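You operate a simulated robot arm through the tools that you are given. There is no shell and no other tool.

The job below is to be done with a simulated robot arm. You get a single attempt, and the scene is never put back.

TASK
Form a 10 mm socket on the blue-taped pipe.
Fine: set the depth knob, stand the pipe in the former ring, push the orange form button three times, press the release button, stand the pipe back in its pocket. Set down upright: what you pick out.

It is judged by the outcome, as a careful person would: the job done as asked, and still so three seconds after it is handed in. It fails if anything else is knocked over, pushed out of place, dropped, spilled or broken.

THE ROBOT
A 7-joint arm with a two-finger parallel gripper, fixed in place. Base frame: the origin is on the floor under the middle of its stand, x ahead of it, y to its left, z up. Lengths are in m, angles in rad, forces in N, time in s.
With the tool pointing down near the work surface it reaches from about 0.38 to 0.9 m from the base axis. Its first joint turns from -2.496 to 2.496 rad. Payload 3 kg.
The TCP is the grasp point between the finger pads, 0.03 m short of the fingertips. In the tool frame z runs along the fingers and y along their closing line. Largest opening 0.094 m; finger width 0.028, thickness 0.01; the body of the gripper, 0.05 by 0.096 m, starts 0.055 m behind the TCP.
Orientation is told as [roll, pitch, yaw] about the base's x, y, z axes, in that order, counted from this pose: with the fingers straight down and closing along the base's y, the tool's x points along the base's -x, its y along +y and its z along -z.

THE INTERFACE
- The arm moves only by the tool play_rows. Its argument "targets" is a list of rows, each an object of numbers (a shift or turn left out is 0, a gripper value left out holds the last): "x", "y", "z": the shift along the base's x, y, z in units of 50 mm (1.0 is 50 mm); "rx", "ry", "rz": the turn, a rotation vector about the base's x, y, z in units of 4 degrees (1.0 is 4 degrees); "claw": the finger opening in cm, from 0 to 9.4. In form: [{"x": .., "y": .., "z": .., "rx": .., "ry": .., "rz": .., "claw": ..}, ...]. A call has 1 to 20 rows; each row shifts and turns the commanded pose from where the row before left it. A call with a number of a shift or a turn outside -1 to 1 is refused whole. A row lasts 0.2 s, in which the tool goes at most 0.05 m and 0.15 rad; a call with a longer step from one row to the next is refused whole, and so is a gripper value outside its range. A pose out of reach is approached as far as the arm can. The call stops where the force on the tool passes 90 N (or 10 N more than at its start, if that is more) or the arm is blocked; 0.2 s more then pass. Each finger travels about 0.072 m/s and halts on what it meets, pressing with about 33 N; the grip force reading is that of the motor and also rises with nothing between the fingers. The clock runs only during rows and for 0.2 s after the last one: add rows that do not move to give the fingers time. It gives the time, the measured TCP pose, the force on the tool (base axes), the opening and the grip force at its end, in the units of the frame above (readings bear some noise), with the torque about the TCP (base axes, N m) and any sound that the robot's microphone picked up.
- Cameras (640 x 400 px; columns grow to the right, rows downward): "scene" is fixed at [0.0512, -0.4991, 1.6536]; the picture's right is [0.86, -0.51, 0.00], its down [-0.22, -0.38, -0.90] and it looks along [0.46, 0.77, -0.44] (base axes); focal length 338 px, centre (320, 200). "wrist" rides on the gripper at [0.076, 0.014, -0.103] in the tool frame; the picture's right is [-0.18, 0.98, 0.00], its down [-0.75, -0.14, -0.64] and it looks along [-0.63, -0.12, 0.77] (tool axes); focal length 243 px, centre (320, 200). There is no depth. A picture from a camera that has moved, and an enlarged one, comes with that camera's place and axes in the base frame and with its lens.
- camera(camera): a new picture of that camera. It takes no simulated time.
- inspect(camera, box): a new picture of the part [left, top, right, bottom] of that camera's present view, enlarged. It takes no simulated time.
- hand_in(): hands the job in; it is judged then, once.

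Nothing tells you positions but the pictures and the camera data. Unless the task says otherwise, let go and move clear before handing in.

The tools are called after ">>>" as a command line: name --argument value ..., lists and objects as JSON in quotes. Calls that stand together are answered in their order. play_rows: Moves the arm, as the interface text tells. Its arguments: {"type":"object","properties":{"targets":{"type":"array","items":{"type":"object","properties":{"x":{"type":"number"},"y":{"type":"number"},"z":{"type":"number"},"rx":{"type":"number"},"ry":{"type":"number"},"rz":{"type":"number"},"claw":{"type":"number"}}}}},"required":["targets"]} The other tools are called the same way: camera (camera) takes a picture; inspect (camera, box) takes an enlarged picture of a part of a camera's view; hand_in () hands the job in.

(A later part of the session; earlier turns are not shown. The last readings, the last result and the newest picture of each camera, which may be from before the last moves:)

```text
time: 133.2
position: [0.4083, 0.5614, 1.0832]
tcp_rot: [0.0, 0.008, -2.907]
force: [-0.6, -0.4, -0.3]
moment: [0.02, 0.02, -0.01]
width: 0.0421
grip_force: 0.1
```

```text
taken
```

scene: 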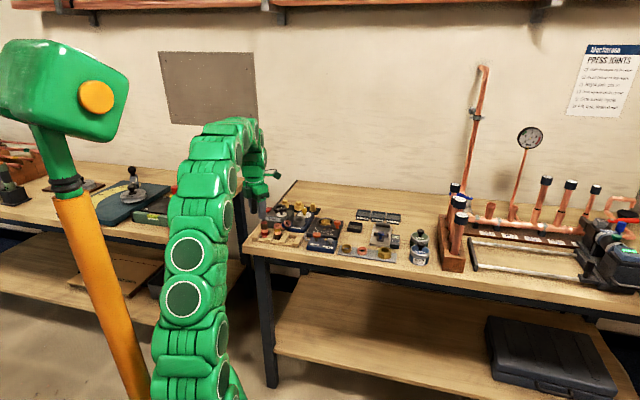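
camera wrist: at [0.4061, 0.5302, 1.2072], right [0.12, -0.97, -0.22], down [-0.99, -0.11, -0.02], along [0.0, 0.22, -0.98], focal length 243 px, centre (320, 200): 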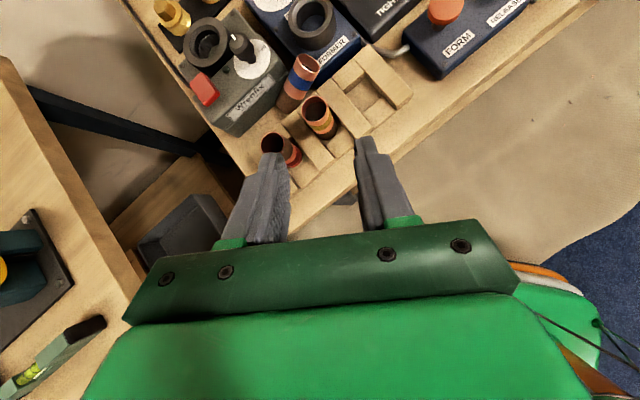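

I'll use a lean direction between the two (hand back and left), where the arm has room, and test it in the air above the parked red pipe.

>>> play_rows --targets '[{"rz": -1}, {"rz": -1}, {"rz": -1}, {"rz": -1}, {"rz": -1}, {"rz": -1}, {"rz": -1}, {"rz": -1}, {"rz": -1}, {"rz": -0.1}, {"x": 0.14, "y": 0.435}, {"x": 0.14, "y": 0.435}, {"x": 0.14, "y": 0.435}, {"x": 0.14, "y": 0.435}, {}]'

>>> play_rows --targets '[{"rx": -0.3907, "ry": -0.9205}, {"rx": -0.3907, "ry": -0.9205}, {"rx": -0.3907, "ry": -0.9205}, {"rx": -0.3907, "ry": -0.9205}, {"rx": -0.3907, "ry": -0.9205}, {"rx": -0.3907, "ry": -0.9205}, {"rx": -0.3907, "ry": -0.9205}, {"rx": -0.3907, "ry": -0.9205}, {"rx": -0.3907, "ry": -0.9205}, {"rx": -0.3907, "ry": -0.9205}, {}]'

>>> camera --camera "scene"

>>> camera --camera "wrist"

```text
time: 136.4
position: [0.4373, 0.6474, 1.084]
tcp_rot: [0.0, 0.005, 2.739]
force: [-0.3, 0.7, 0.1]
moment: [0.04, 0.0, 0.02]
width: 0.042
grip_force: 0.0
```

```text
time: 138.8
position: [0.4364, 0.648, 1.0827]
tcp_rot: [-0.001, 0.706, 2.74]
force: [0.6, 0.1, -0.1]
moment: [0.01, -0.01, 0.0]
width: 0.042
grip_force: 0.1
```

```text
taken
```

scene: 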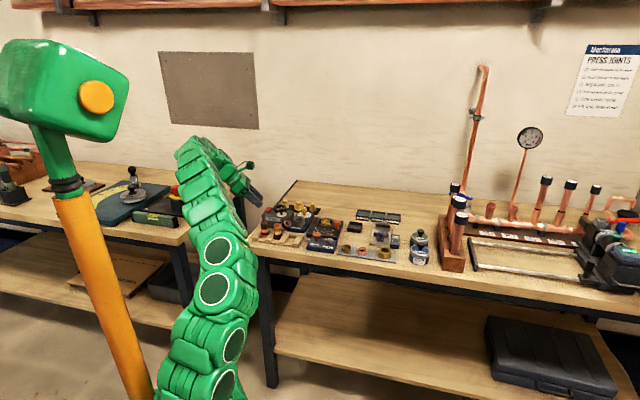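

```text
taken
camera wrist: at [0.4233, 0.6382, 1.2101], right [-0.51, -0.85, -0.12], down [-0.86, 0.52, 0.0], along [0.06, 0.1, -0.99], focal length 243 px, centre (320, 200)
```

wrist: 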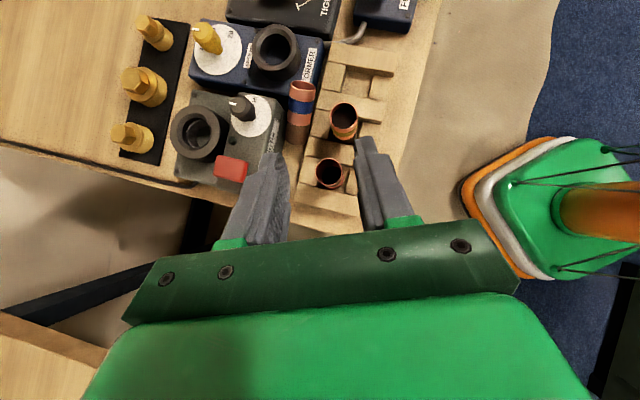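

>>> play_rows --targets '[{"rx": -0.3907, "ry": -0.9205}, {"rx": -0.3907, "ry": -0.9205}, {"rx": -0.3907, "ry": -0.9205}, {"rx": -0.3907, "ry": -0.9205}, {"rx": -0.3907, "ry": -0.9205}, {}]'

>>> camera --camera "scene"

>>> play_rows --targets '[{"rx": -0.3907, "ry": -0.9205}, {"rx": -0.3907, "ry": -0.9205}, {}]'

>>> camera --camera "wrist"

```text
time: 140.2
position: [0.4373, 0.6483, 1.0834]
tcp_rot: [-0.004, 1.054, 2.738]
force: [-0.8, -1.2, -0.2]
moment: [0.01, -0.01, 0.0]
width: 0.0423
grip_force: 0.1
```

```text
taken
```

scene: 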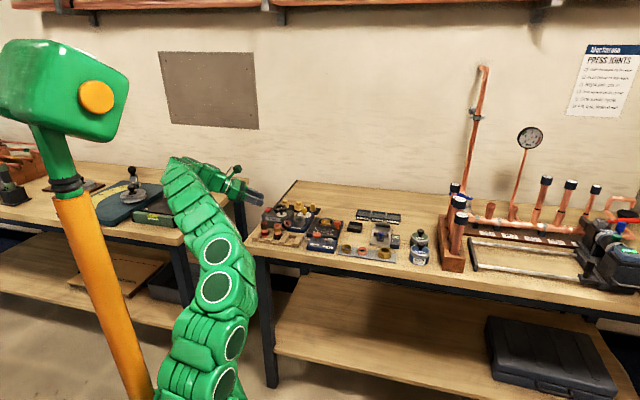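

```text
time: 141.0
position: [0.4374, 0.6482, 1.0837]
tcp_rot: [-0.005, 1.193, 2.738]
force: [0.2, -1.3, -0.3]
moment: [-0.01, 0.04, 0.02]
width: 0.0419
grip_force: 0.0
```

```text
taken
camera wrist: at [0.3693, 0.6614, 1.1913], right [-0.45, -0.88, -0.17], down [-0.75, 0.47, -0.46], along [0.49, -0.08, -0.87], focal length 243 px, centre (320, 200)
```

wrist: 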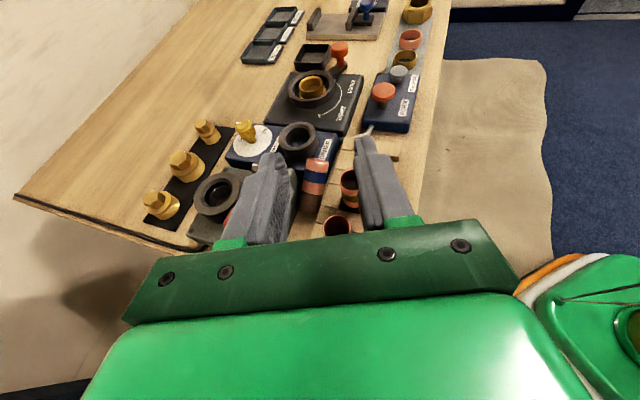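

>>> play_rows --targets '[{"rx": -0.3907, "ry": -0.9205}, {"rx": -0.3907, "ry": -0.9205}, {}]'

>>> play_rows --targets '[{"rx": -0.3907, "ry": -0.9205}, {"rx": -0.3907, "ry": -0.9205}, {}]'

>>> camera --camera "scene"

```text
time: 141.8
position: [0.4367, 0.6481, 1.0836]
tcp_rot: [-0.006, 1.333, 2.734]
force: [0.1, 0.2, -0.4]
moment: [0.01, 0.03, 0.0]
width: 0.0417
grip_force: 0.0
```

```text
time: 142.6
position: [0.4375, 0.6485, 1.0834]
tcp_rot: [-0.02, 1.475, 2.722]
force: [-0.6, 0.4, 0.2]
moment: [-0.03, 0.0, -0.01]
width: 0.0418
grip_force: 0.0
```

```text
taken
```

scene: 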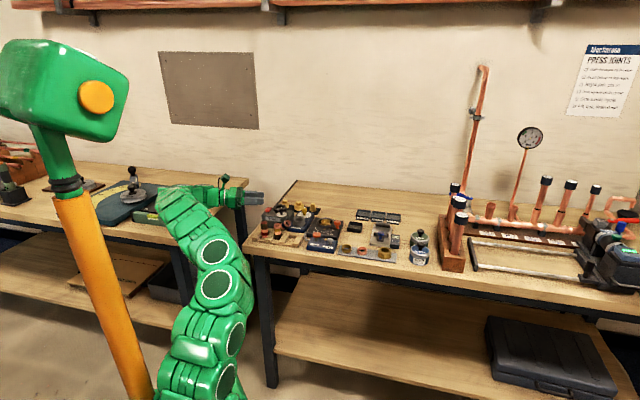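

The lean reaches about 84° here. I'll add a bit more and test the half-turn roll about the hand's own axis in the air.

>>> play_rows --targets '[{"rx": -0.3907, "ry": -0.9205}, {}]'

>>> play_rows --targets '[{"rx": 0.92, "ry": -0.391, "rz": -0.02}, {"rx": 0.92, "ry": -0.391, "rz": -0.02}, {"rx": 0.92, "ry": -0.391, "rz": -0.02}, {"rx": 0.92, "ry": -0.391, "rz": -0.02}, {"rx": 0.92, "ry": -0.391, "rz": -0.02}, {"rx": 0.92, "ry": -0.391, "rz": -0.02}, {"rx": 0.92, "ry": -0.391, "rz": -0.02}, {"rx": 0.92, "ry": -0.391, "rz": -0.02}, {"rx": 0.92, "ry": -0.391, "rz": -0.02}, {"rx": 0.92, "ry": -0.391, "rz": -0.02}, {}]'

>>> camera --camera "wrist"

>>> camera --camera "scene"

```text
time: 143.2
position: [0.4361, 0.6464, 1.083]
tcp_rot: [-0.019, 1.542, 2.725]
force: [0.1, 0.0, 0.3]
moment: [0.03, -0.01, -0.03]
width: 0.042
grip_force: 0.1
```

```text
time: 145.6
position: [0.4385, 0.6483, 1.0827]
tcp_rot: [-1.53, 0.871, 1.206]
force: [0.3, 0.5, 0.5]
moment: [-0.01, -0.01, 0.06]
width: 0.042
grip_force: 0.0
```

```text
taken
camera wrist: at [0.3204, 0.6316, 1.1344], right [-0.26, -0.58, -0.77], down [-0.38, 0.8, -0.47], along [0.89, 0.17, -0.43], focal length 243 px, centre (320, 200)
```

wrist: 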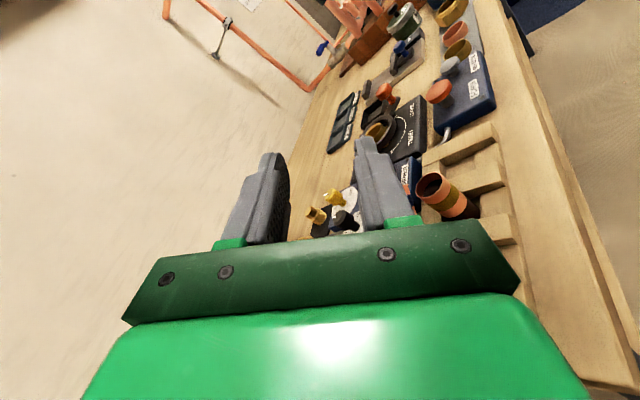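

```text
taken
```

scene: 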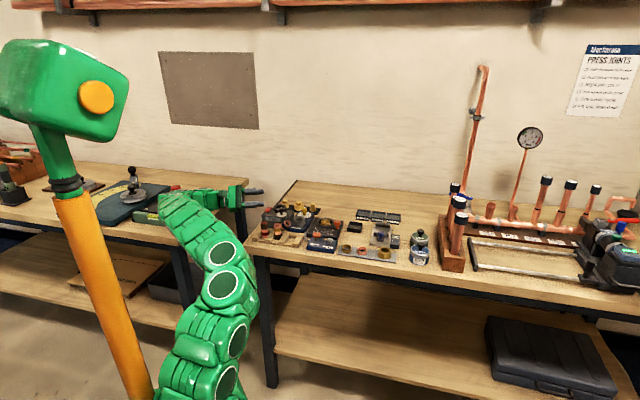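

>>> play_rows --targets '[{"rx": 0.92, "ry": -0.391, "rz": -0.02}, {"rx": 0.92, "ry": -0.391, "rz": -0.02}, {"rx": 0.92, "ry": -0.391, "rz": -0.02}, {"rx": 0.92, "ry": -0.391, "rz": -0.02}, {"rx": 0.92, "ry": -0.391, "rz": -0.02}, {"rx": 0.92, "ry": -0.391, "rz": -0.02}, {"rx": 0.92, "ry": -0.391, "rz": -0.02}, {"rx": 0.92, "ry": -0.391, "rz": -0.02}, {"rx": 0.92, "ry": -0.391, "rz": -0.02}, {"rx": 0.92, "ry": -0.391, "rz": -0.02}, {"rx": 0.92, "ry": -0.391, "rz": -0.02}, {"rx": 0.92, "ry": -0.391, "rz": -0.02}, {"rx": 0.92, "ry": -0.391, "rz": -0.02}, {"rx": 0.92, "ry": -0.391, "rz": -0.02}, {"rx": 0.92, "ry": -0.391, "rz": -0.02}, {"rx": 0.92, "ry": -0.391, "rz": -0.02}, {"rx": 0.92, "ry": -0.391, "rz": -0.02}, {"rx": 0.92, "ry": -0.391, "rz": -0.02}, {}]'

>>> play_rows --targets '[{"rx": 0.92, "ry": -0.391, "rz": -0.02}, {"rx": 0.92, "ry": -0.391, "rz": -0.02}, {"rx": 0.92, "ry": -0.391, "rz": -0.02}, {"rx": 0.92, "ry": -0.391, "rz": -0.02}, {"rx": 0.92, "ry": -0.391, "rz": -0.02}, {"rx": 0.92, "ry": -0.391, "rz": -0.02}, {"rx": 0.92, "ry": -0.391, "rz": -0.02}, {"rx": 0.92, "ry": -0.391, "rz": -0.02}, {"rx": 0.92, "ry": -0.391, "rz": -0.02}, {"rx": 0.92, "ry": -0.391, "rz": -0.02}, {"rx": 0.92, "ry": -0.391, "rz": -0.02}, {"rx": 0.92, "ry": -0.391, "rz": -0.02}, {"rx": 0.92, "ry": -0.391, "rz": -0.02}, {"rx": 0.92, "ry": -0.391, "rz": -0.02}, {"rx": 0.92, "ry": -0.391, "rz": -0.02}, {"rx": 0.92, "ry": -0.391, "rz": -0.02}, {"rx": 0.92, "ry": -0.391, "rz": -0.02}, {}]'

>>> camera --camera "wrist"

>>> camera --camera "scene"

```text
time: 149.6
position: [0.4378, 0.6474, 1.0846]
tcp_rot: [-1.554, -0.386, 1.172]
force: [0.4, 0.2, 0.0]
moment: [0.02, -0.02, 0.02]
width: 0.0419
grip_force: 0.1
```

```text
time: 153.4
position: [0.436, 0.6468, 1.0833]
tcp_rot: [0.041, -1.559, -0.444]
force: [0.1, -0.1, -0.3]
moment: [0.0, -0.01, -0.01]
width: 0.042
grip_force: 0.1
```

```text
taken
camera wrist: at [0.3472, 0.7016, 1.0077], right [0.39, 0.9, 0.18], down [-0.64, 0.12, 0.76], along [0.67, -0.41, 0.62], focal length 243 px, centre (320, 200)
```

wrist: 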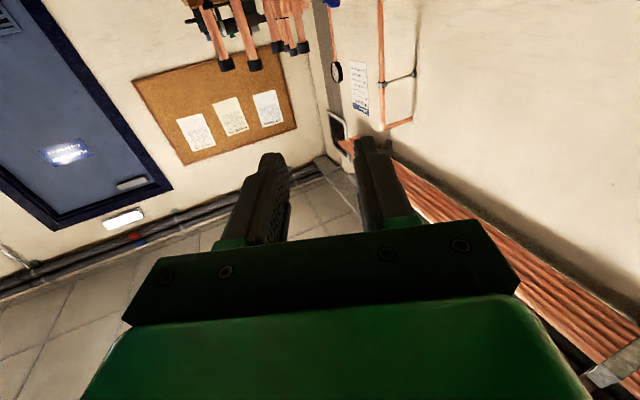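

```text
taken
```

scene: 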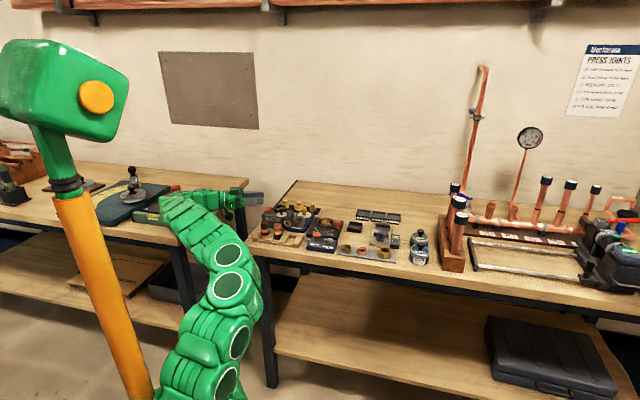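

The half-turn roll works in the air. I'll grip the parked (inverted) red pipe like this, with the hand horizontal, then roll it upright. First back off, come down level with it, and check.

>>> play_rows --targets '[{"rx": 0.293, "ry": 0.69}, {"x": -0.43, "y": 0.183}, {"x": -0.43, "y": 0.183}, {"x": -0.43, "y": 0.183}, {}]'

>>> play_rows --targets '[{"z": -0.5}, {"z": -0.5}, {"z": -0.5}, {}]'

>>> inspect --camera "scene" --box '[200, 150, 328, 250]'

```text
time: 154.6
position: [0.3719, 0.6754, 1.083]
tcp_rot: [-0.002, -1.507, -0.402]
force: [0.3, 0.0, 0.0]
moment: [0.03, 0.0, 0.02]
width: 0.042
grip_force: 0.2
```

```text
time: 155.6
position: [0.3721, 0.6753, 1.0077]
tcp_rot: [-0.006, -1.508, -0.399]
force: [0.2, 0.0, 1.2]
moment: [-0.02, 0.01, 0.01]
width: 0.042
grip_force: 0.2
```

```text
4.00 times, centred on (264, 200) of scene
camera zoom: at [0.0512, -0.4991, 1.6536], right [0.86, -0.51, 0.0], down [-0.22, -0.38, -0.9], along [0.46, 0.77, -0.44], focal length 1352 px, centre (544, 200)
```

zoom: 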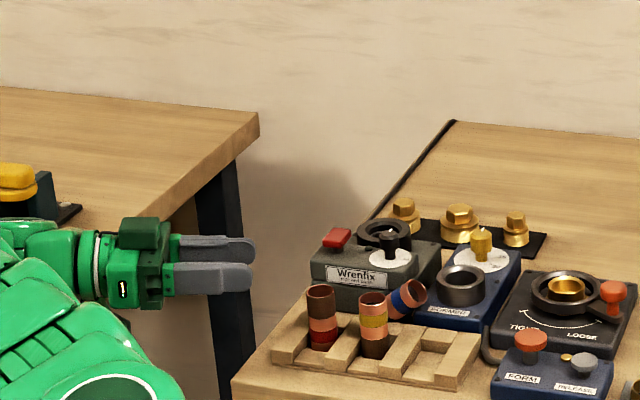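

>>> play_rows --targets '[{"z": -0.5}, {"z": -0.4}, {}]'

>>> play_rows --targets '[{"z": -0.4}, {"z": -0.22}, {}]'

>>> inspect --camera "scene" --box '[216, 180, 312, 240]'

```text
time: 156.4
position: [0.373, 0.6746, 0.9627]
tcp_rot: [-0.01, -1.507, -0.396]
force: [0.5, -0.4, -0.2]
moment: [0.01, -0.01, 0.0]
width: 0.0421
grip_force: 0.1
```

```text
time: 157.2
position: [0.3721, 0.6763, 0.9323]
tcp_rot: [-0.013, -1.508, -0.39]
force: [-0.1, 0.0, -0.6]
moment: [-0.01, 0.0, 0.01]
width: 0.0419
grip_force: 0.0
```

```text
6.67 times, centred on (264, 210) of scene
camera zoom: at [0.0512, -0.4991, 1.6536], right [0.86, -0.51, 0.0], down [-0.22, -0.38, -0.9], along [0.46, 0.77, -0.44], focal length 2253 px, centre (693, 133)
```

zoom: 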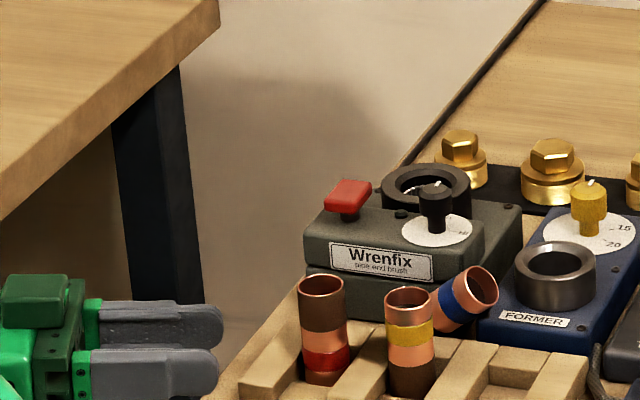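

>>> play_rows --targets '[{"x": 0.32, "y": -0.145}, {"x": 0.32, "y": -0.145}, {}]'

>>> inspect --camera "scene" --box '[232, 190, 312, 240]'

```text
time: 157.7
position: [0.3803, 0.6733, 0.9325]
tcp_rot: [0.02, -1.503, -0.399]
force: [-6.5, 0.8, 1.5]
moment: [0.08, 0.01, -0.19]
width: 0.0429
grip_force: 0.4
stopped in row 2: the force on the tool passed its limit at 114 N (the readings are from after the stop); the commanded pose is now the measured one
```

```text
8.00 times, centred on (272, 215) of scene
camera zoom: at [0.0512, -0.4991, 1.6536], right [0.86, -0.51, 0.0], down [-0.22, -0.38, -0.9], along [0.46, 0.77, -0.44], focal length 2704 px, centre (704, 80)
```

zoom: 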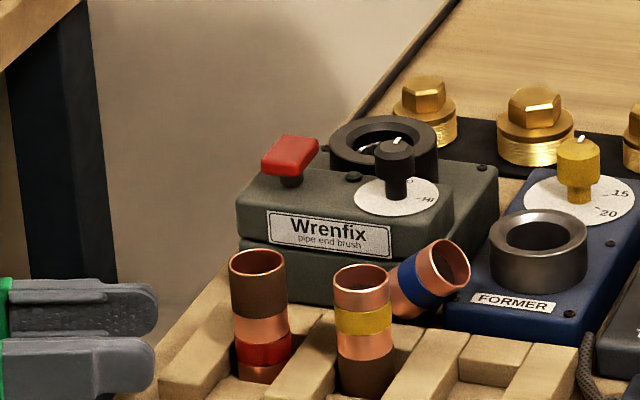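

The fingertip met the rack's end tooth and the move stopped at once; the rack has not shifted. I'll back off, rise 8 mm and go in above it.

>>> play_rows --targets '[{"x": -0.12, "y": 0.05}, {"z": 0.18}, {}]'

>>> play_rows --targets '[{"x": 0.2, "y": -0.085}, {"x": 0.2, "y": -0.085}, {}]'

>>> inspect --camera "scene" --box '[232, 190, 312, 240]'

```text
time: 158.5
position: [0.3755, 0.6746, 0.9414]
tcp_rot: [0.017, -1.504, -0.399]
force: [-0.2, 0.2, 0.3]
moment: [0.01, 0.01, -0.02]
width: 0.0418
grip_force: 0.2
```

```text
time: 159.3
position: [0.3967, 0.6671, 0.9417]
tcp_rot: [0.017, -1.505, -0.398]
force: [-0.1, 0.1, 0.0]
moment: [0.01, -0.05, 0.02]
width: 0.0417
grip_force: 0.0
```

```text
8.00 times, centred on (272, 215) of scene
camera zoom: at [0.0512, -0.4991, 1.6536], right [0.86, -0.51, 0.0], down [-0.22, -0.38, -0.9], along [0.46, 0.77, -0.44], focal length 2704 px, centre (704, 80)
```

zoom: 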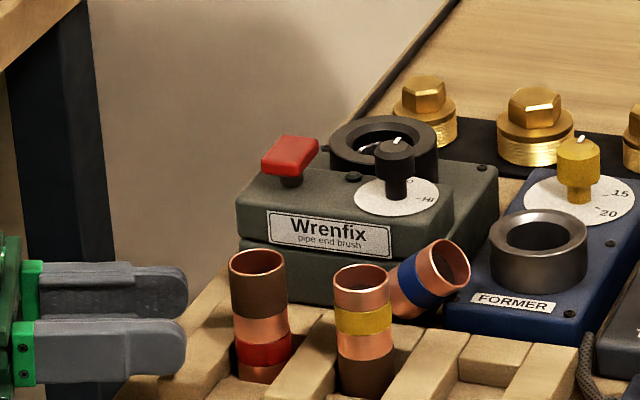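

>>> play_rows --targets '[{"x": 0.1, "y": -0.12}, {"x": 0.22, "y": -0.09}, {}]'

>>> inspect --camera "scene" --box '[232, 190, 312, 240]'

```text
time: 160.1
position: [0.4124, 0.6557, 0.9411]
tcp_rot: [0.021, -1.504, -0.401]
force: [-0.1, 0.4, -0.5]
moment: [0.01, 0.0, -0.01]
width: 0.0422
grip_force: 0.0
```

```text
8.00 times, centred on (272, 215) of scene
camera zoom: at [0.0512, -0.4991, 1.6536], right [0.86, -0.51, 0.0], down [-0.22, -0.38, -0.9], along [0.46, 0.77, -0.44], focal length 2704 px, centre (704, 80)
```

zoom: 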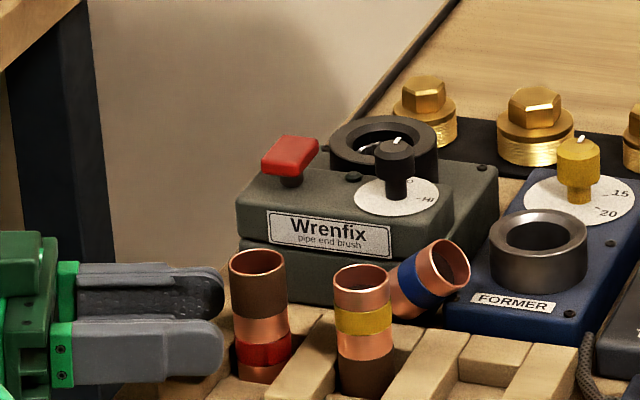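

>>> play_rows --targets '[{"x": 0.23, "y": -0.088}, {"x": 0.23, "y": -0.088}, {}]'

>>> inspect --camera "scene" --box '[232, 190, 312, 240]'

```text
time: 160.9
position: [0.4353, 0.6482, 0.9408]
tcp_rot: [0.016, -1.504, -0.395]
force: [0.5, -0.2, -0.9]
moment: [0.0, -0.03, -0.04]
width: 0.0422
grip_force: 0.0
```

```text
8.00 times, centred on (272, 215) of scene
camera zoom: at [0.0512, -0.4991, 1.6536], right [0.86, -0.51, 0.0], down [-0.22, -0.38, -0.9], along [0.46, 0.77, -0.44], focal length 2704 px, centre (704, 80)
```

zoom: 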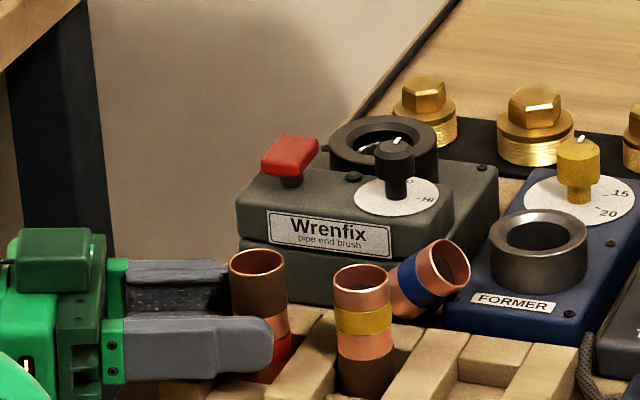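

>>> play_rows --targets '[{"x": 0.11, "y": -0.045}, {"claw": 2.0}, {}, {}, {}]'

>>> inspect --camera "scene" --box '[232, 190, 312, 240]'

```text
time: 162.1
position: [0.4403, 0.6451, 0.9415]
tcp_rot: [0.019, -1.505, -0.399]
force: [0.4, -0.7, -0.4]
moment: [-0.03, 0.02, 0.0]
width: 0.0265
grip_force: 32.5
```

```text
8.00 times, centred on (272, 215) of scene
camera zoom: at [0.0512, -0.4991, 1.6536], right [0.86, -0.51, 0.0], down [-0.22, -0.38, -0.9], along [0.46, 0.77, -0.44], focal length 2704 px, centre (704, 80)
```

zoom: 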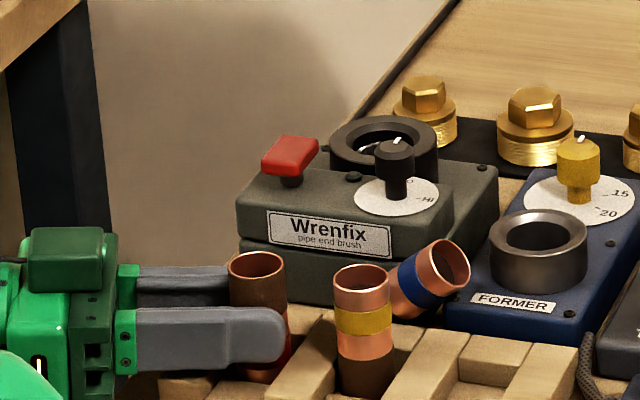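

Red is gripped with the hand horizontal. I'll lift straight up, then roll the hand half a turn.

>>> play_rows --targets '[{"z": 0.3}, {"z": 0.4}, {"z": 0.5}, {"z": 0.5}, {"z": 0.5}, {"z": 0.5}, {}]'

>>> inspect --camera "scene" --box '[200, 150, 328, 250]'

```text
time: 163.7
position: [0.4397, 0.6441, 1.0764]
tcp_rot: [0.006, -1.504, -0.386]
force: [0.4, -0.2, -0.9]
moment: [0.04, -0.02, 0.0]
width: 0.0261
grip_force: 33.1
```

```text
4.00 times, centred on (264, 200) of scene
camera zoom: at [0.0512, -0.4991, 1.6536], right [0.86, -0.51, 0.0], down [-0.22, -0.38, -0.9], along [0.46, 0.77, -0.44], focal length 1352 px, centre (544, 200)
```

zoom: 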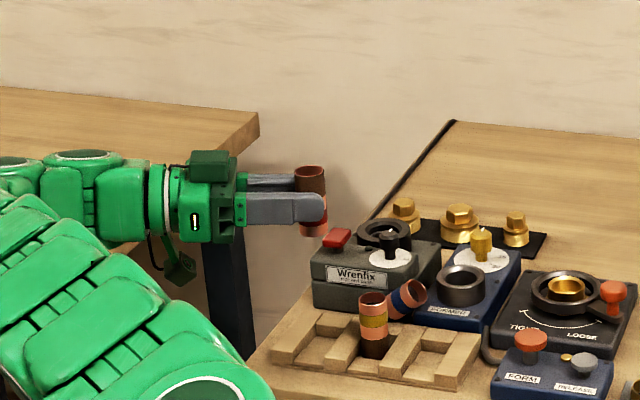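

>>> play_rows --targets '[{"rx": -0.9267, "ry": 0.3701, "rz": 0.0667}, {"rx": -0.9267, "ry": 0.3701, "rz": 0.0667}, {"rx": -0.9267, "ry": 0.3701, "rz": 0.0667}, {"rx": -0.9267, "ry": 0.3701, "rz": 0.0667}, {"rx": -0.9267, "ry": 0.3701, "rz": 0.0667}, {"rx": -0.9267, "ry": 0.3701, "rz": 0.0667}, {"rx": -0.9267, "ry": 0.3701, "rz": 0.0667}, {"rx": -0.9267, "ry": 0.3701, "rz": 0.0667}, {"rx": -0.9267, "ry": 0.3701, "rz": 0.0667}, {"rx": -0.9267, "ry": 0.3701, "rz": 0.0667}, {"rx": -0.9267, "ry": 0.3701, "rz": 0.0667}, {"rx": -0.9267, "ry": 0.3701, "rz": 0.0667}, {"rx": -0.9267, "ry": 0.3701, "rz": 0.0667}, {"rx": -0.9267, "ry": 0.3701, "rz": 0.0667}, {"rx": -0.9267, "ry": 0.3701, "rz": 0.0667}, {"rx": -0.9267, "ry": 0.3701, "rz": 0.0667}, {"rx": -0.9267, "ry": 0.3701, "rz": 0.0667}, {"rx": -0.9267, "ry": 0.3701, "rz": 0.0667}, {"rx": -0.9267, "ry": 0.3701, "rz": 0.0667}, {"rx": -0.9267, "ry": 0.3701, "rz": 0.0667}]'

>>> play_rows --targets '[{"rx": -0.9267, "ry": 0.3701, "rz": 0.0667}, {"rx": -0.9267, "ry": 0.3701, "rz": 0.0667}, {"rx": -0.9267, "ry": 0.3701, "rz": 0.0667}, {"rx": -0.9267, "ry": 0.3701, "rz": 0.0667}, {"rx": -0.9267, "ry": 0.3701, "rz": 0.0667}, {"rx": -0.9267, "ry": 0.3701, "rz": 0.0667}, {"rx": -0.9267, "ry": 0.3701, "rz": 0.0667}, {"rx": -0.9267, "ry": 0.3701, "rz": 0.0667}, {"rx": -0.9267, "ry": 0.3701, "rz": 0.0667}, {"rx": -0.9267, "ry": 0.3701, "rz": 0.0667}, {"rx": -0.9267, "ry": 0.3701, "rz": 0.0667}, {"rx": -0.9267, "ry": 0.3701, "rz": 0.0667}, {"rx": -0.9267, "ry": 0.3701, "rz": 0.0667}, {"rx": -0.9267, "ry": 0.3701, "rz": 0.0667}, {"rx": -0.9267, "ry": 0.3701, "rz": 0.0667}, {"rx": -0.9267, "ry": 0.3701, "rz": 0.0667}, {"rx": -0.9267, "ry": 0.3701, "rz": 0.0667}, {"rx": -0.9267, "ry": 0.3701, "rz": 0.0667}, {"rx": -0.9267, "ry": 0.3701, "rz": 0.0667}, {"rx": -0.9267, "ry": 0.3701, "rz": 0.0667}]'

>>> play_rows --targets '[{"rx": -0.9267, "ry": 0.3701, "rz": 0.0667}, {"rx": -0.9267, "ry": 0.3701, "rz": 0.0667}, {"rx": -0.9267, "ry": 0.3701, "rz": 0.0667}, {"rx": -0.9267, "ry": 0.3701, "rz": 0.0667}, {"rx": -0.9267, "ry": 0.3701, "rz": 0.0667}, {}]'

>>> camera --camera "wrist"

>>> inspect --camera "scene" --box '[200, 150, 328, 250]'

```text
time: 167.9
position: [0.4408, 0.6449, 1.0767]
tcp_rot: [-1.502, -0.173, 1.181]
force: [0.8, -0.1, -0.3]
moment: [-0.04, 0.0, 0.02]
width: 0.0262
grip_force: 33.0
```

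```text
time: 172.1
position: [0.4407, 0.6456, 1.0763]
tcp_rot: [-1.371, 1.219, 1.381]
force: [0.1, -0.2, 0.0]
moment: [-0.02, 0.04, 0.01]
width: 0.0264
grip_force: 32.4
```

```text
time: 173.5
position: [0.4407, 0.6454, 1.0772]
tcp_rot: [0.032, 1.502, 2.795]
force: [0.2, -0.3, -0.7]
moment: [0.01, 0.0, 0.01]
width: 0.0263
grip_force: 33.1
```

```text
taken
camera wrist: at [0.345, 0.6678, 1.1587], right [-0.38, -0.91, -0.18], down [-0.59, 0.39, -0.71], along [0.71, -0.16, -0.68], focal length 243 px, centre (320, 200)
```

wrist: 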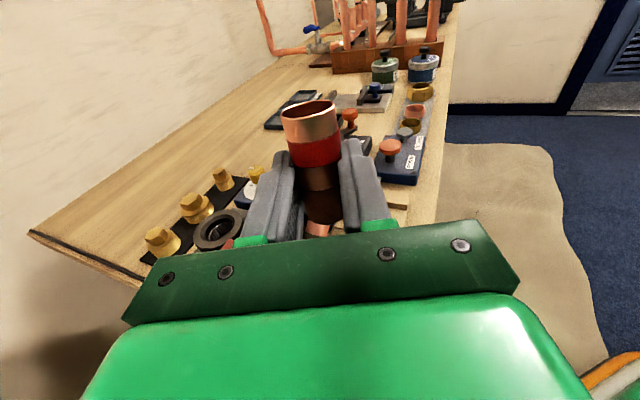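

```text
4.00 times, centred on (264, 200) of scene
camera zoom: at [0.0512, -0.4991, 1.6536], right [0.86, -0.51, 0.0], down [-0.22, -0.38, -0.9], along [0.46, 0.77, -0.44], focal length 1352 px, centre (544, 200)
```

zoom: 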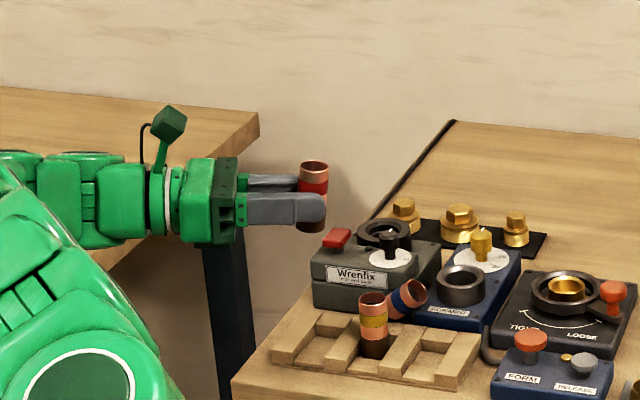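

Red is now the right way up in the hand. I'll lower it back toward the parking pocket in steps, watching from both cameras.

>>> play_rows --targets '[{"x": 0.074, "y": -0.018, "z": -0.4}, {"z": -0.5}, {"z": -0.5}, {"z": -0.4}, {}]'

>>> inspect --camera "scene" --box '[232, 190, 312, 240]'

>>> inspect --camera "wrist" --box '[240, 80, 432, 240]'

```text
time: 174.7
position: [0.4447, 0.644, 0.9858]
tcp_rot: [0.022, 1.501, 2.784]
force: [0.0, 0.6, -0.2]
moment: [0.0, 0.02, -0.04]
width: 0.0265
grip_force: 33.1
```

```text
8.00 times, centred on (272, 215) of scene
camera zoom: at [0.0512, -0.4991, 1.6536], right [0.86, -0.51, 0.0], down [-0.22, -0.38, -0.9], along [0.46, 0.77, -0.44], focal length 2704 px, centre (704, 80)
```

zoom: 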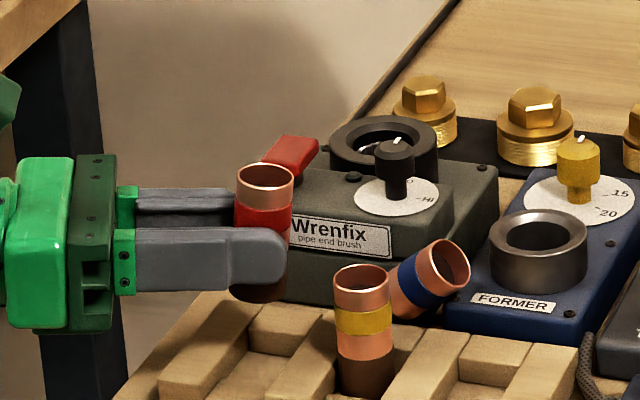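

```text
2.50 times, centred on (336, 160) of wrist
camera zoom: at [0.3487, 0.6671, 1.0687], right [-0.38, -0.91, -0.18], down [-0.59, 0.39, -0.71], along [0.71, -0.16, -0.68], focal length 606 px, centre (280, 300)
```

zoom: 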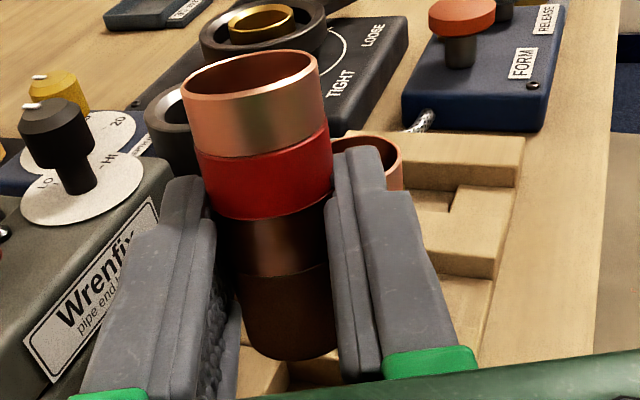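

>>> play_rows --targets '[{"z": -0.3}, {"z": -0.3}, {}]'

>>> inspect --camera "scene" --box '[232, 190, 312, 240]'

>>> inspect --camera "wrist" --box '[240, 80, 432, 240]'

```text
time: 175.5
position: [0.4441, 0.6442, 0.957]
tcp_rot: [0.02, 1.504, 2.784]
force: [0.6, 0.4, -1.5]
moment: [0.01, -0.01, 0.04]
width: 0.0263
grip_force: 32.7
```

```text
8.00 times, centred on (272, 215) of scene
camera zoom: at [0.0512, -0.4991, 1.6536], right [0.86, -0.51, 0.0], down [-0.22, -0.38, -0.9], along [0.46, 0.77, -0.44], focal length 2704 px, centre (704, 80)
```

zoom: 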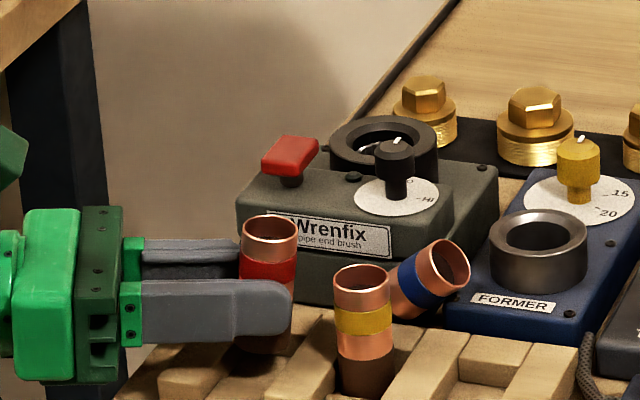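

```text
2.50 times, centred on (336, 160) of wrist
camera zoom: at [0.3488, 0.6666, 1.039], right [-0.38, -0.91, -0.18], down [-0.59, 0.39, -0.71], along [0.71, -0.16, -0.68], focal length 606 px, centre (280, 300)
```

zoom: 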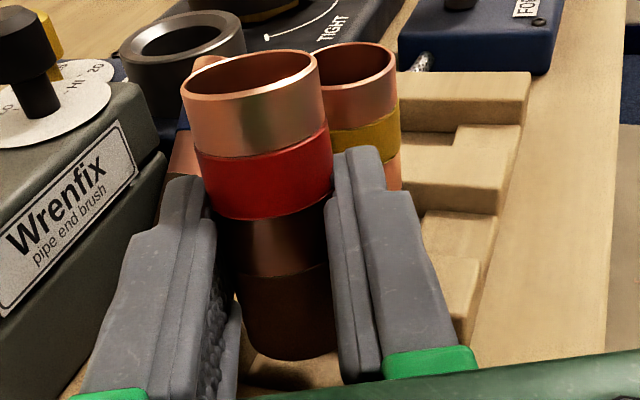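

>>> play_rows --targets '[{"z": -0.14}, {}]'

>>> play_rows --targets '[{"z": -0.1}, {}]'

>>> inspect --camera "scene" --box '[232, 190, 312, 240]'

```text
time: 176.1
position: [0.444, 0.6443, 0.9495]
tcp_rot: [0.019, 1.503, 2.781]
force: [-0.2, 0.4, 0.7]
moment: [0.03, -0.05, -0.01]
width: 0.0264
grip_force: 32.9
```

```text
time: 176.7
position: [0.4444, 0.6443, 0.9441]
tcp_rot: [0.021, 1.502, 2.783]
force: [0.5, -0.3, -0.3]
moment: [0.01, 0.04, -0.02]
width: 0.0261
grip_force: 33.0
```

```text
8.00 times, centred on (272, 215) of scene
camera zoom: at [0.0512, -0.4991, 1.6536], right [0.86, -0.51, 0.0], down [-0.22, -0.38, -0.9], along [0.46, 0.77, -0.44], focal length 2704 px, centre (704, 80)
```

zoom: 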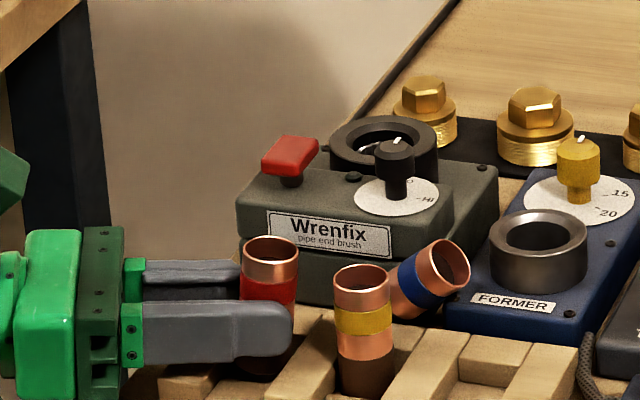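

>>> play_rows --targets '[{"z": -0.06}, {}]'

>>> play_rows --targets '[{"z": -0.05}, {}]'

```text
time: 177.3
position: [0.444, 0.6439, 0.9429]
tcp_rot: [0.01, 1.502, 2.771]
force: [-1.5, -2.5, 7.9]
moment: [0.12, 0.6, 0.2]
width: 0.0264
grip_force: 33.2
```

```text
time: 177.9
position: [0.4442, 0.6448, 0.9419]
tcp_rot: [-0.042, 1.504, 2.722]
force: [-9.0, -9.2, 58.9]
moment: [0.48, 4.04, 0.69]
width: 0.0262
grip_force: 33.0
```

The hand's body has reached the bench while the pipe is inside its pocket by a few millimetres; I'll ease up slightly and release so it settles in.

>>> play_rows --targets '[{"z": 0.05}, {}, {"claw": 3.6}, {}, {}, {}]'

>>> inspect --camera "scene" --box '[232, 190, 312, 240]'

>>> inspect --camera "wrist" --box '[240, 80, 432, 240]'

```text
time: 179.3
position: [0.4443, 0.644, 0.9414]
tcp_rot: [0.005, 1.502, 2.768]
force: [4.0, 14.6, 37.6]
moment: [1.53, 1.94, -0.93]
width: 0.0361
grip_force: 0.0
```

```text
8.00 times, centred on (272, 215) of scene
camera zoom: at [0.0512, -0.4991, 1.6536], right [0.86, -0.51, 0.0], down [-0.22, -0.38, -0.9], along [0.46, 0.77, -0.44], focal length 2704 px, centre (704, 80)
```

zoom: 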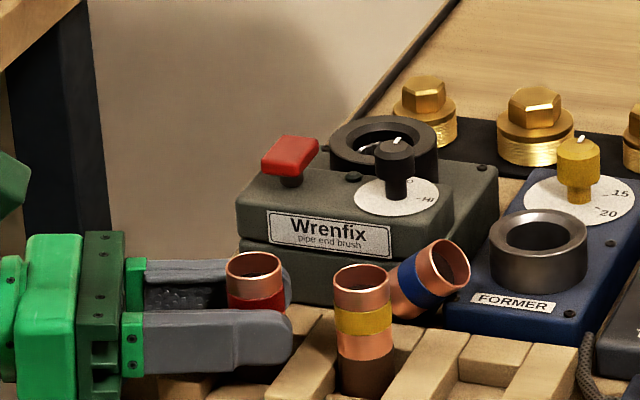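

```text
2.50 times, centred on (336, 160) of wrist
camera zoom: at [0.3485, 0.6668, 1.0242], right [-0.37, -0.91, -0.18], down [-0.59, 0.39, -0.71], along [0.71, -0.16, -0.68], focal length 606 px, centre (280, 300)
```

zoom: 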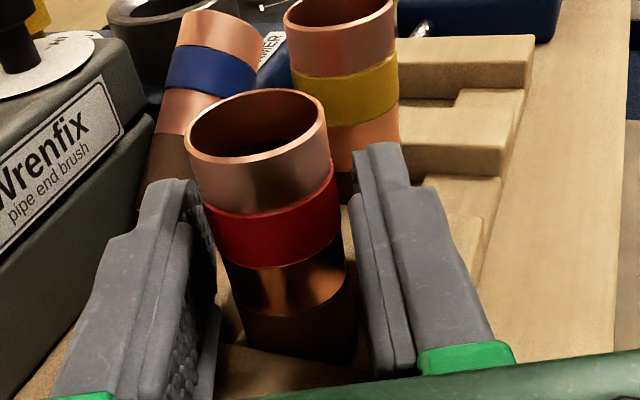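

>>> play_rows --targets '[{"z": 0.08}, {"claw": 4.4}, {}, {}]'

>>> inspect --camera "wrist" --box '[240, 80, 432, 240]'

>>> inspect --camera "scene" --box '[232, 190, 312, 240]'

```text
time: 180.3
position: [0.4435, 0.6439, 0.9447]
tcp_rot: [0.028, 1.501, 2.791]
force: [-0.4, 0.0, 0.3]
moment: [0.01, 0.0, 0.03]
width: 0.0441
grip_force: 0.0
```

```text
2.50 times, centred on (336, 160) of wrist
camera zoom: at [0.3485, 0.667, 1.0277], right [-0.38, -0.91, -0.18], down [-0.59, 0.39, -0.71], along [0.71, -0.16, -0.68], focal length 606 px, centre (280, 300)
```

zoom: 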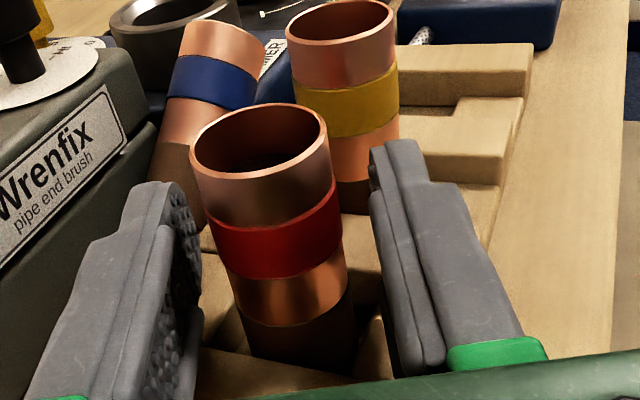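

```text
8.00 times, centred on (272, 215) of scene
camera zoom: at [0.0512, -0.4991, 1.6536], right [0.86, -0.51, 0.0], down [-0.22, -0.38, -0.9], along [0.46, 0.77, -0.44], focal length 2704 px, centre (704, 80)
```

zoom: 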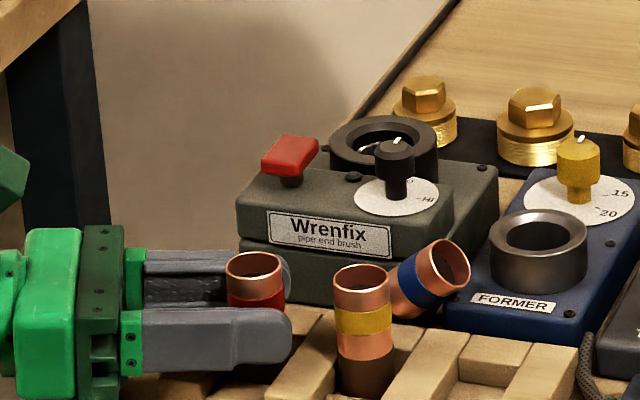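

Red stands upright in the parking pocket. I'll back the hand straight out.

>>> play_rows --targets '[{"x": -0.325, "y": 0.129, "z": 0.025}, {"x": -0.325, "y": 0.129, "z": 0.025}, {"x": -0.325, "y": 0.129, "z": 0.025}, {"x": -0.325, "y": 0.129, "z": 0.025}, {}]'

>>> inspect --camera "scene" --box '[200, 170, 312, 250]'

>>> camera --camera "wrist"

```text
time: 181.5
position: [0.3785, 0.6695, 0.9492]
tcp_rot: [0.03, 1.502, 2.793]
force: [0.1, 0.1, 0.1]
moment: [0.0, 0.0, 0.0]
width: 0.044
grip_force: 0.0
```

```text
5.00 times, centred on (256, 210) of scene
camera zoom: at [0.0512, -0.4991, 1.6536], right [0.86, -0.51, 0.0], down [-0.22, -0.38, -0.9], along [0.46, 0.77, -0.44], focal length 1690 px, centre (640, 150)
```

zoom: 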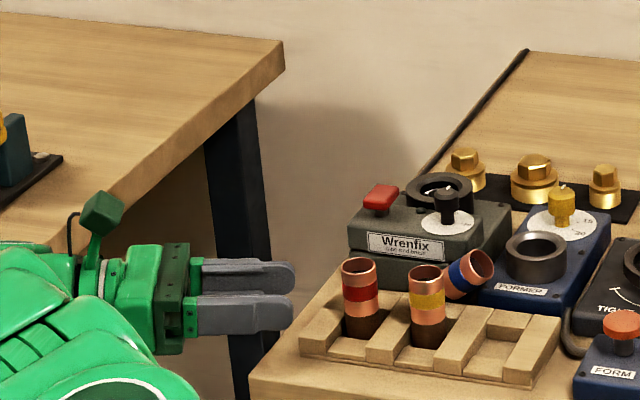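

```text
taken
camera wrist: at [0.283, 0.6923, 1.0321], right [-0.38, -0.91, -0.18], down [-0.59, 0.39, -0.71], along [0.71, -0.16, -0.68], focal length 243 px, centre (320, 200)
```

wrist: 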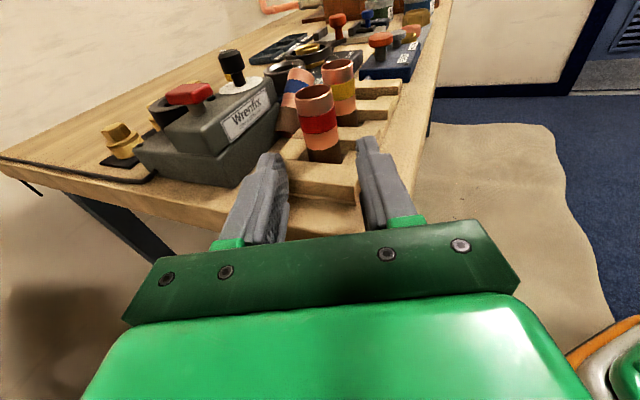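

>>> play_rows --targets '[{"z": 0.4}, {"z": 0.5}, {"z": 0.5, "rx": 0.3698, "ry": 0.929}, {"z": 0.5, "rx": 0.3698, "ry": 0.929}, {"z": 0.5, "rx": 0.3698, "ry": 0.929}, {"rx": 0.3698, "ry": 0.929}, {"rx": 0.3698, "ry": 0.929}, {"rx": 0.3698, "ry": 0.929}, {"rx": 0.3698, "ry": 0.929}, {"rx": 0.3698, "ry": 0.929}, {"rx": 0.3698, "ry": 0.929}, {"rx": 0.3698, "ry": 0.929}, {"rx": 0.3698, "ry": 0.929}, {"rx": 0.3698, "ry": 0.929}, {}]'

>>> camera --camera "scene"

```text
time: 184.7
position: [0.3801, 0.6686, 1.0717]
tcp_rot: [0.003, 0.663, 2.765]
force: [0.5, -0.1, 0.8]
moment: [-0.01, -0.02, -0.03]
width: 0.0441
grip_force: 0.0
```

```text
taken
```

scene: 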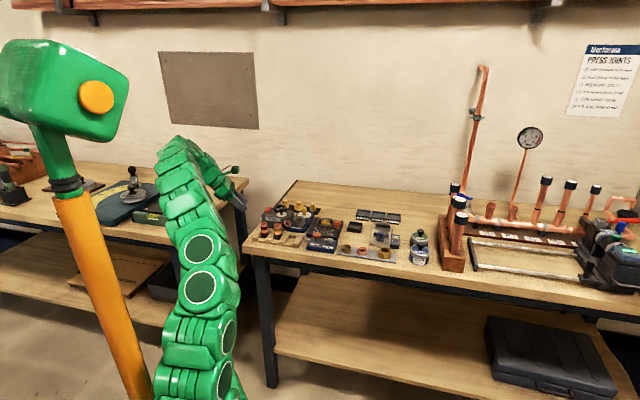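

>>> play_rows --targets '[{"rx": 0.3698, "ry": 0.929}, {"rx": 0.3698, "ry": 0.929}, {"rx": 0.3698, "ry": 0.929}, {"rx": 0.3698, "ry": 0.929}, {"rx": 0.3698, "ry": 0.929}, {"rx": 0.3698, "ry": 0.929}, {"rx": 0.3698, "ry": 0.929}, {"rx": 0.3698, "ry": 0.929}, {"rx": 0.3698, "ry": 0.929}, {"rx": 0.185, "ry": 0.4645}, {"rz": -1}, {"rz": -1}, {"rz": -1}, {"rz": -1}, {"rz": -1}, {"rz": -0.85}, {}]'

>>> camera --camera "wrist"

>>> inspect --camera "scene" --box '[200, 120, 360, 260]'

```text
time: 188.3
position: [0.379, 0.6694, 1.0709]
tcp_rot: [0.001, -0.001, 2.357]
force: [-0.4, -0.3, 0.2]
moment: [0.06, 0.01, 0.01]
width: 0.0438
grip_force: 0.1
```

```text
taken
camera wrist: at [0.4231, 0.6062, 1.172], right [-0.83, -0.56, 0.0], down [-0.43, 0.63, 0.64], along [-0.36, 0.53, -0.77], focal length 243 px, centre (320, 200)
```

wrist: 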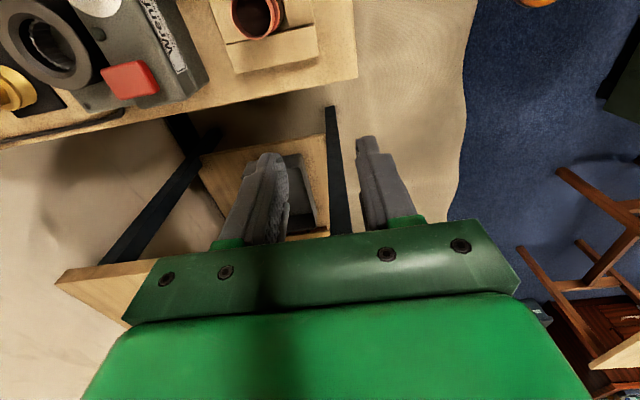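

```text
2.86 times, centred on (280, 190) of scene
camera zoom: at [0.0512, -0.4991, 1.6536], right [0.86, -0.51, 0.0], down [-0.22, -0.38, -0.9], along [0.46, 0.77, -0.44], focal length 966 px, centre (434, 229)
```

zoom: 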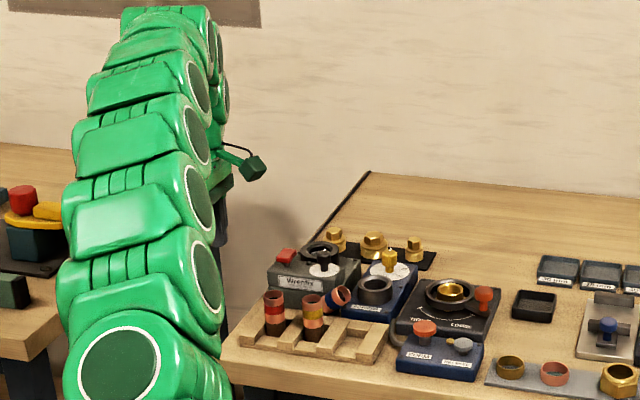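

>>> play_rows --targets '[{"x": 0.495, "y": -0.205}, {"x": 0.495, "y": -0.205}, {"x": 0.495, "y": -0.205}, {"z": -0.3}, {}]'

>>> camera --camera "wrist"

>>> inspect --camera "wrist" --box '[240, 40, 432, 180]'

```text
time: 189.5
position: [0.4534, 0.6393, 1.0536]
tcp_rot: [0.001, 0.0, 2.356]
force: [-0.4, 0.0, -0.4]
moment: [0.0, 0.03, 0.0]
width: 0.044
grip_force: 0.0
```

```text
taken
camera wrist: at [0.4975, 0.5759, 1.1563], right [-0.83, -0.56, 0.0], down [-0.43, 0.63, 0.64], along [-0.36, 0.53, -0.77], focal length 243 px, centre (320, 200)
```

wrist: 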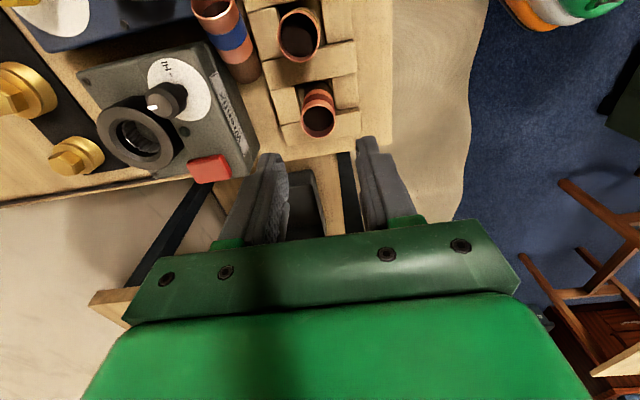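

```text
2.86 times, centred on (336, 110) of wrist
camera zoom: at [0.4975, 0.5759, 1.1563], right [-0.83, -0.56, 0.0], down [-0.43, 0.63, 0.64], along [-0.36, 0.53, -0.77], focal length 693 px, centre (274, 457)
```

zoom: 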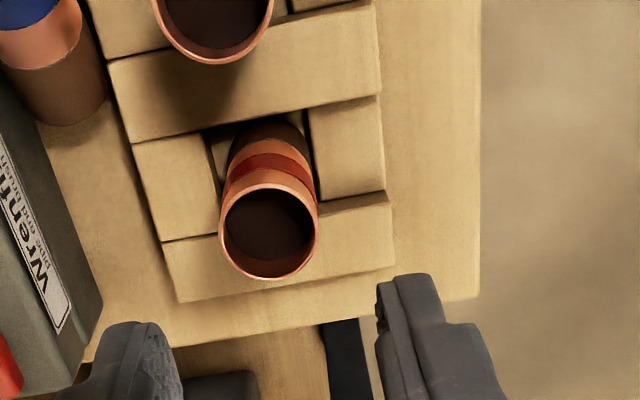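

>>> play_rows --targets '[{"x": 0.058, "y": -0.013, "z": -0.4}, {"z": -0.5}, {"z": -0.5}, {"z": -0.3}, {}]'

>>> inspect --camera "wrist" --box '[240, 80, 432, 220]'

```text
time: 190.7
position: [0.4564, 0.638, 0.9702]
tcp_rot: [-0.001, 0.0, 2.357]
force: [0.6, -0.4, -1.1]
moment: [-0.02, 0.01, 0.0]
width: 0.0441
grip_force: 0.0
```

```text
2.86 times, centred on (336, 150) of wrist
camera zoom: at [0.5005, 0.5749, 1.0724], right [-0.83, -0.56, 0.0], down [-0.43, 0.63, 0.64], along [-0.36, 0.53, -0.77], focal length 693 px, centre (274, 343)
```

zoom: 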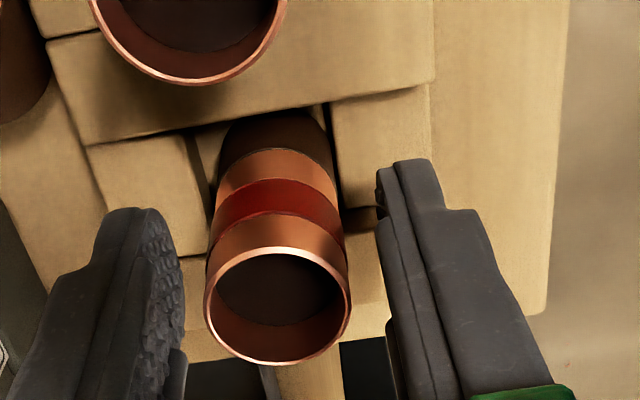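

Red sits between the fingers. I'll lower the last bit and close.

>>> play_rows --targets '[{"z": -0.26}, {}, {"claw": 2.0}, {}, {}, {}]'

>>> inspect --camera "wrist" --box '[240, 80, 432, 220]'

```text
time: 192.1
position: [0.4565, 0.6388, 0.9565]
tcp_rot: [0.001, 0.001, 2.357]
force: [0.1, -0.2, 0.2]
moment: [-0.02, 0.03, -0.04]
width: 0.0264
grip_force: 33.2
```

```text
2.86 times, centred on (336, 150) of wrist
camera zoom: at [0.5002, 0.5749, 1.0593], right [-0.83, -0.56, 0.0], down [-0.43, 0.63, 0.64], along [-0.36, 0.53, -0.77], focal length 693 px, centre (274, 343)
```

zoom: 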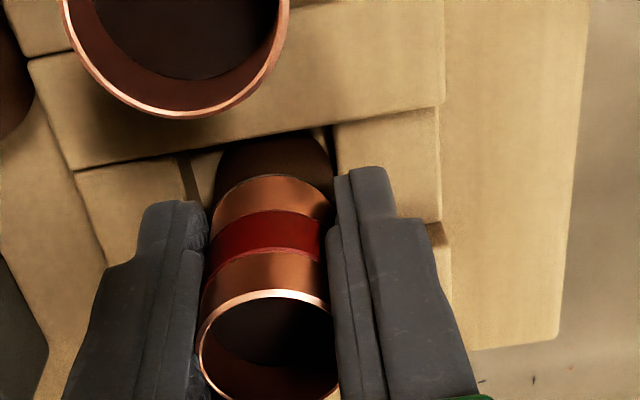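

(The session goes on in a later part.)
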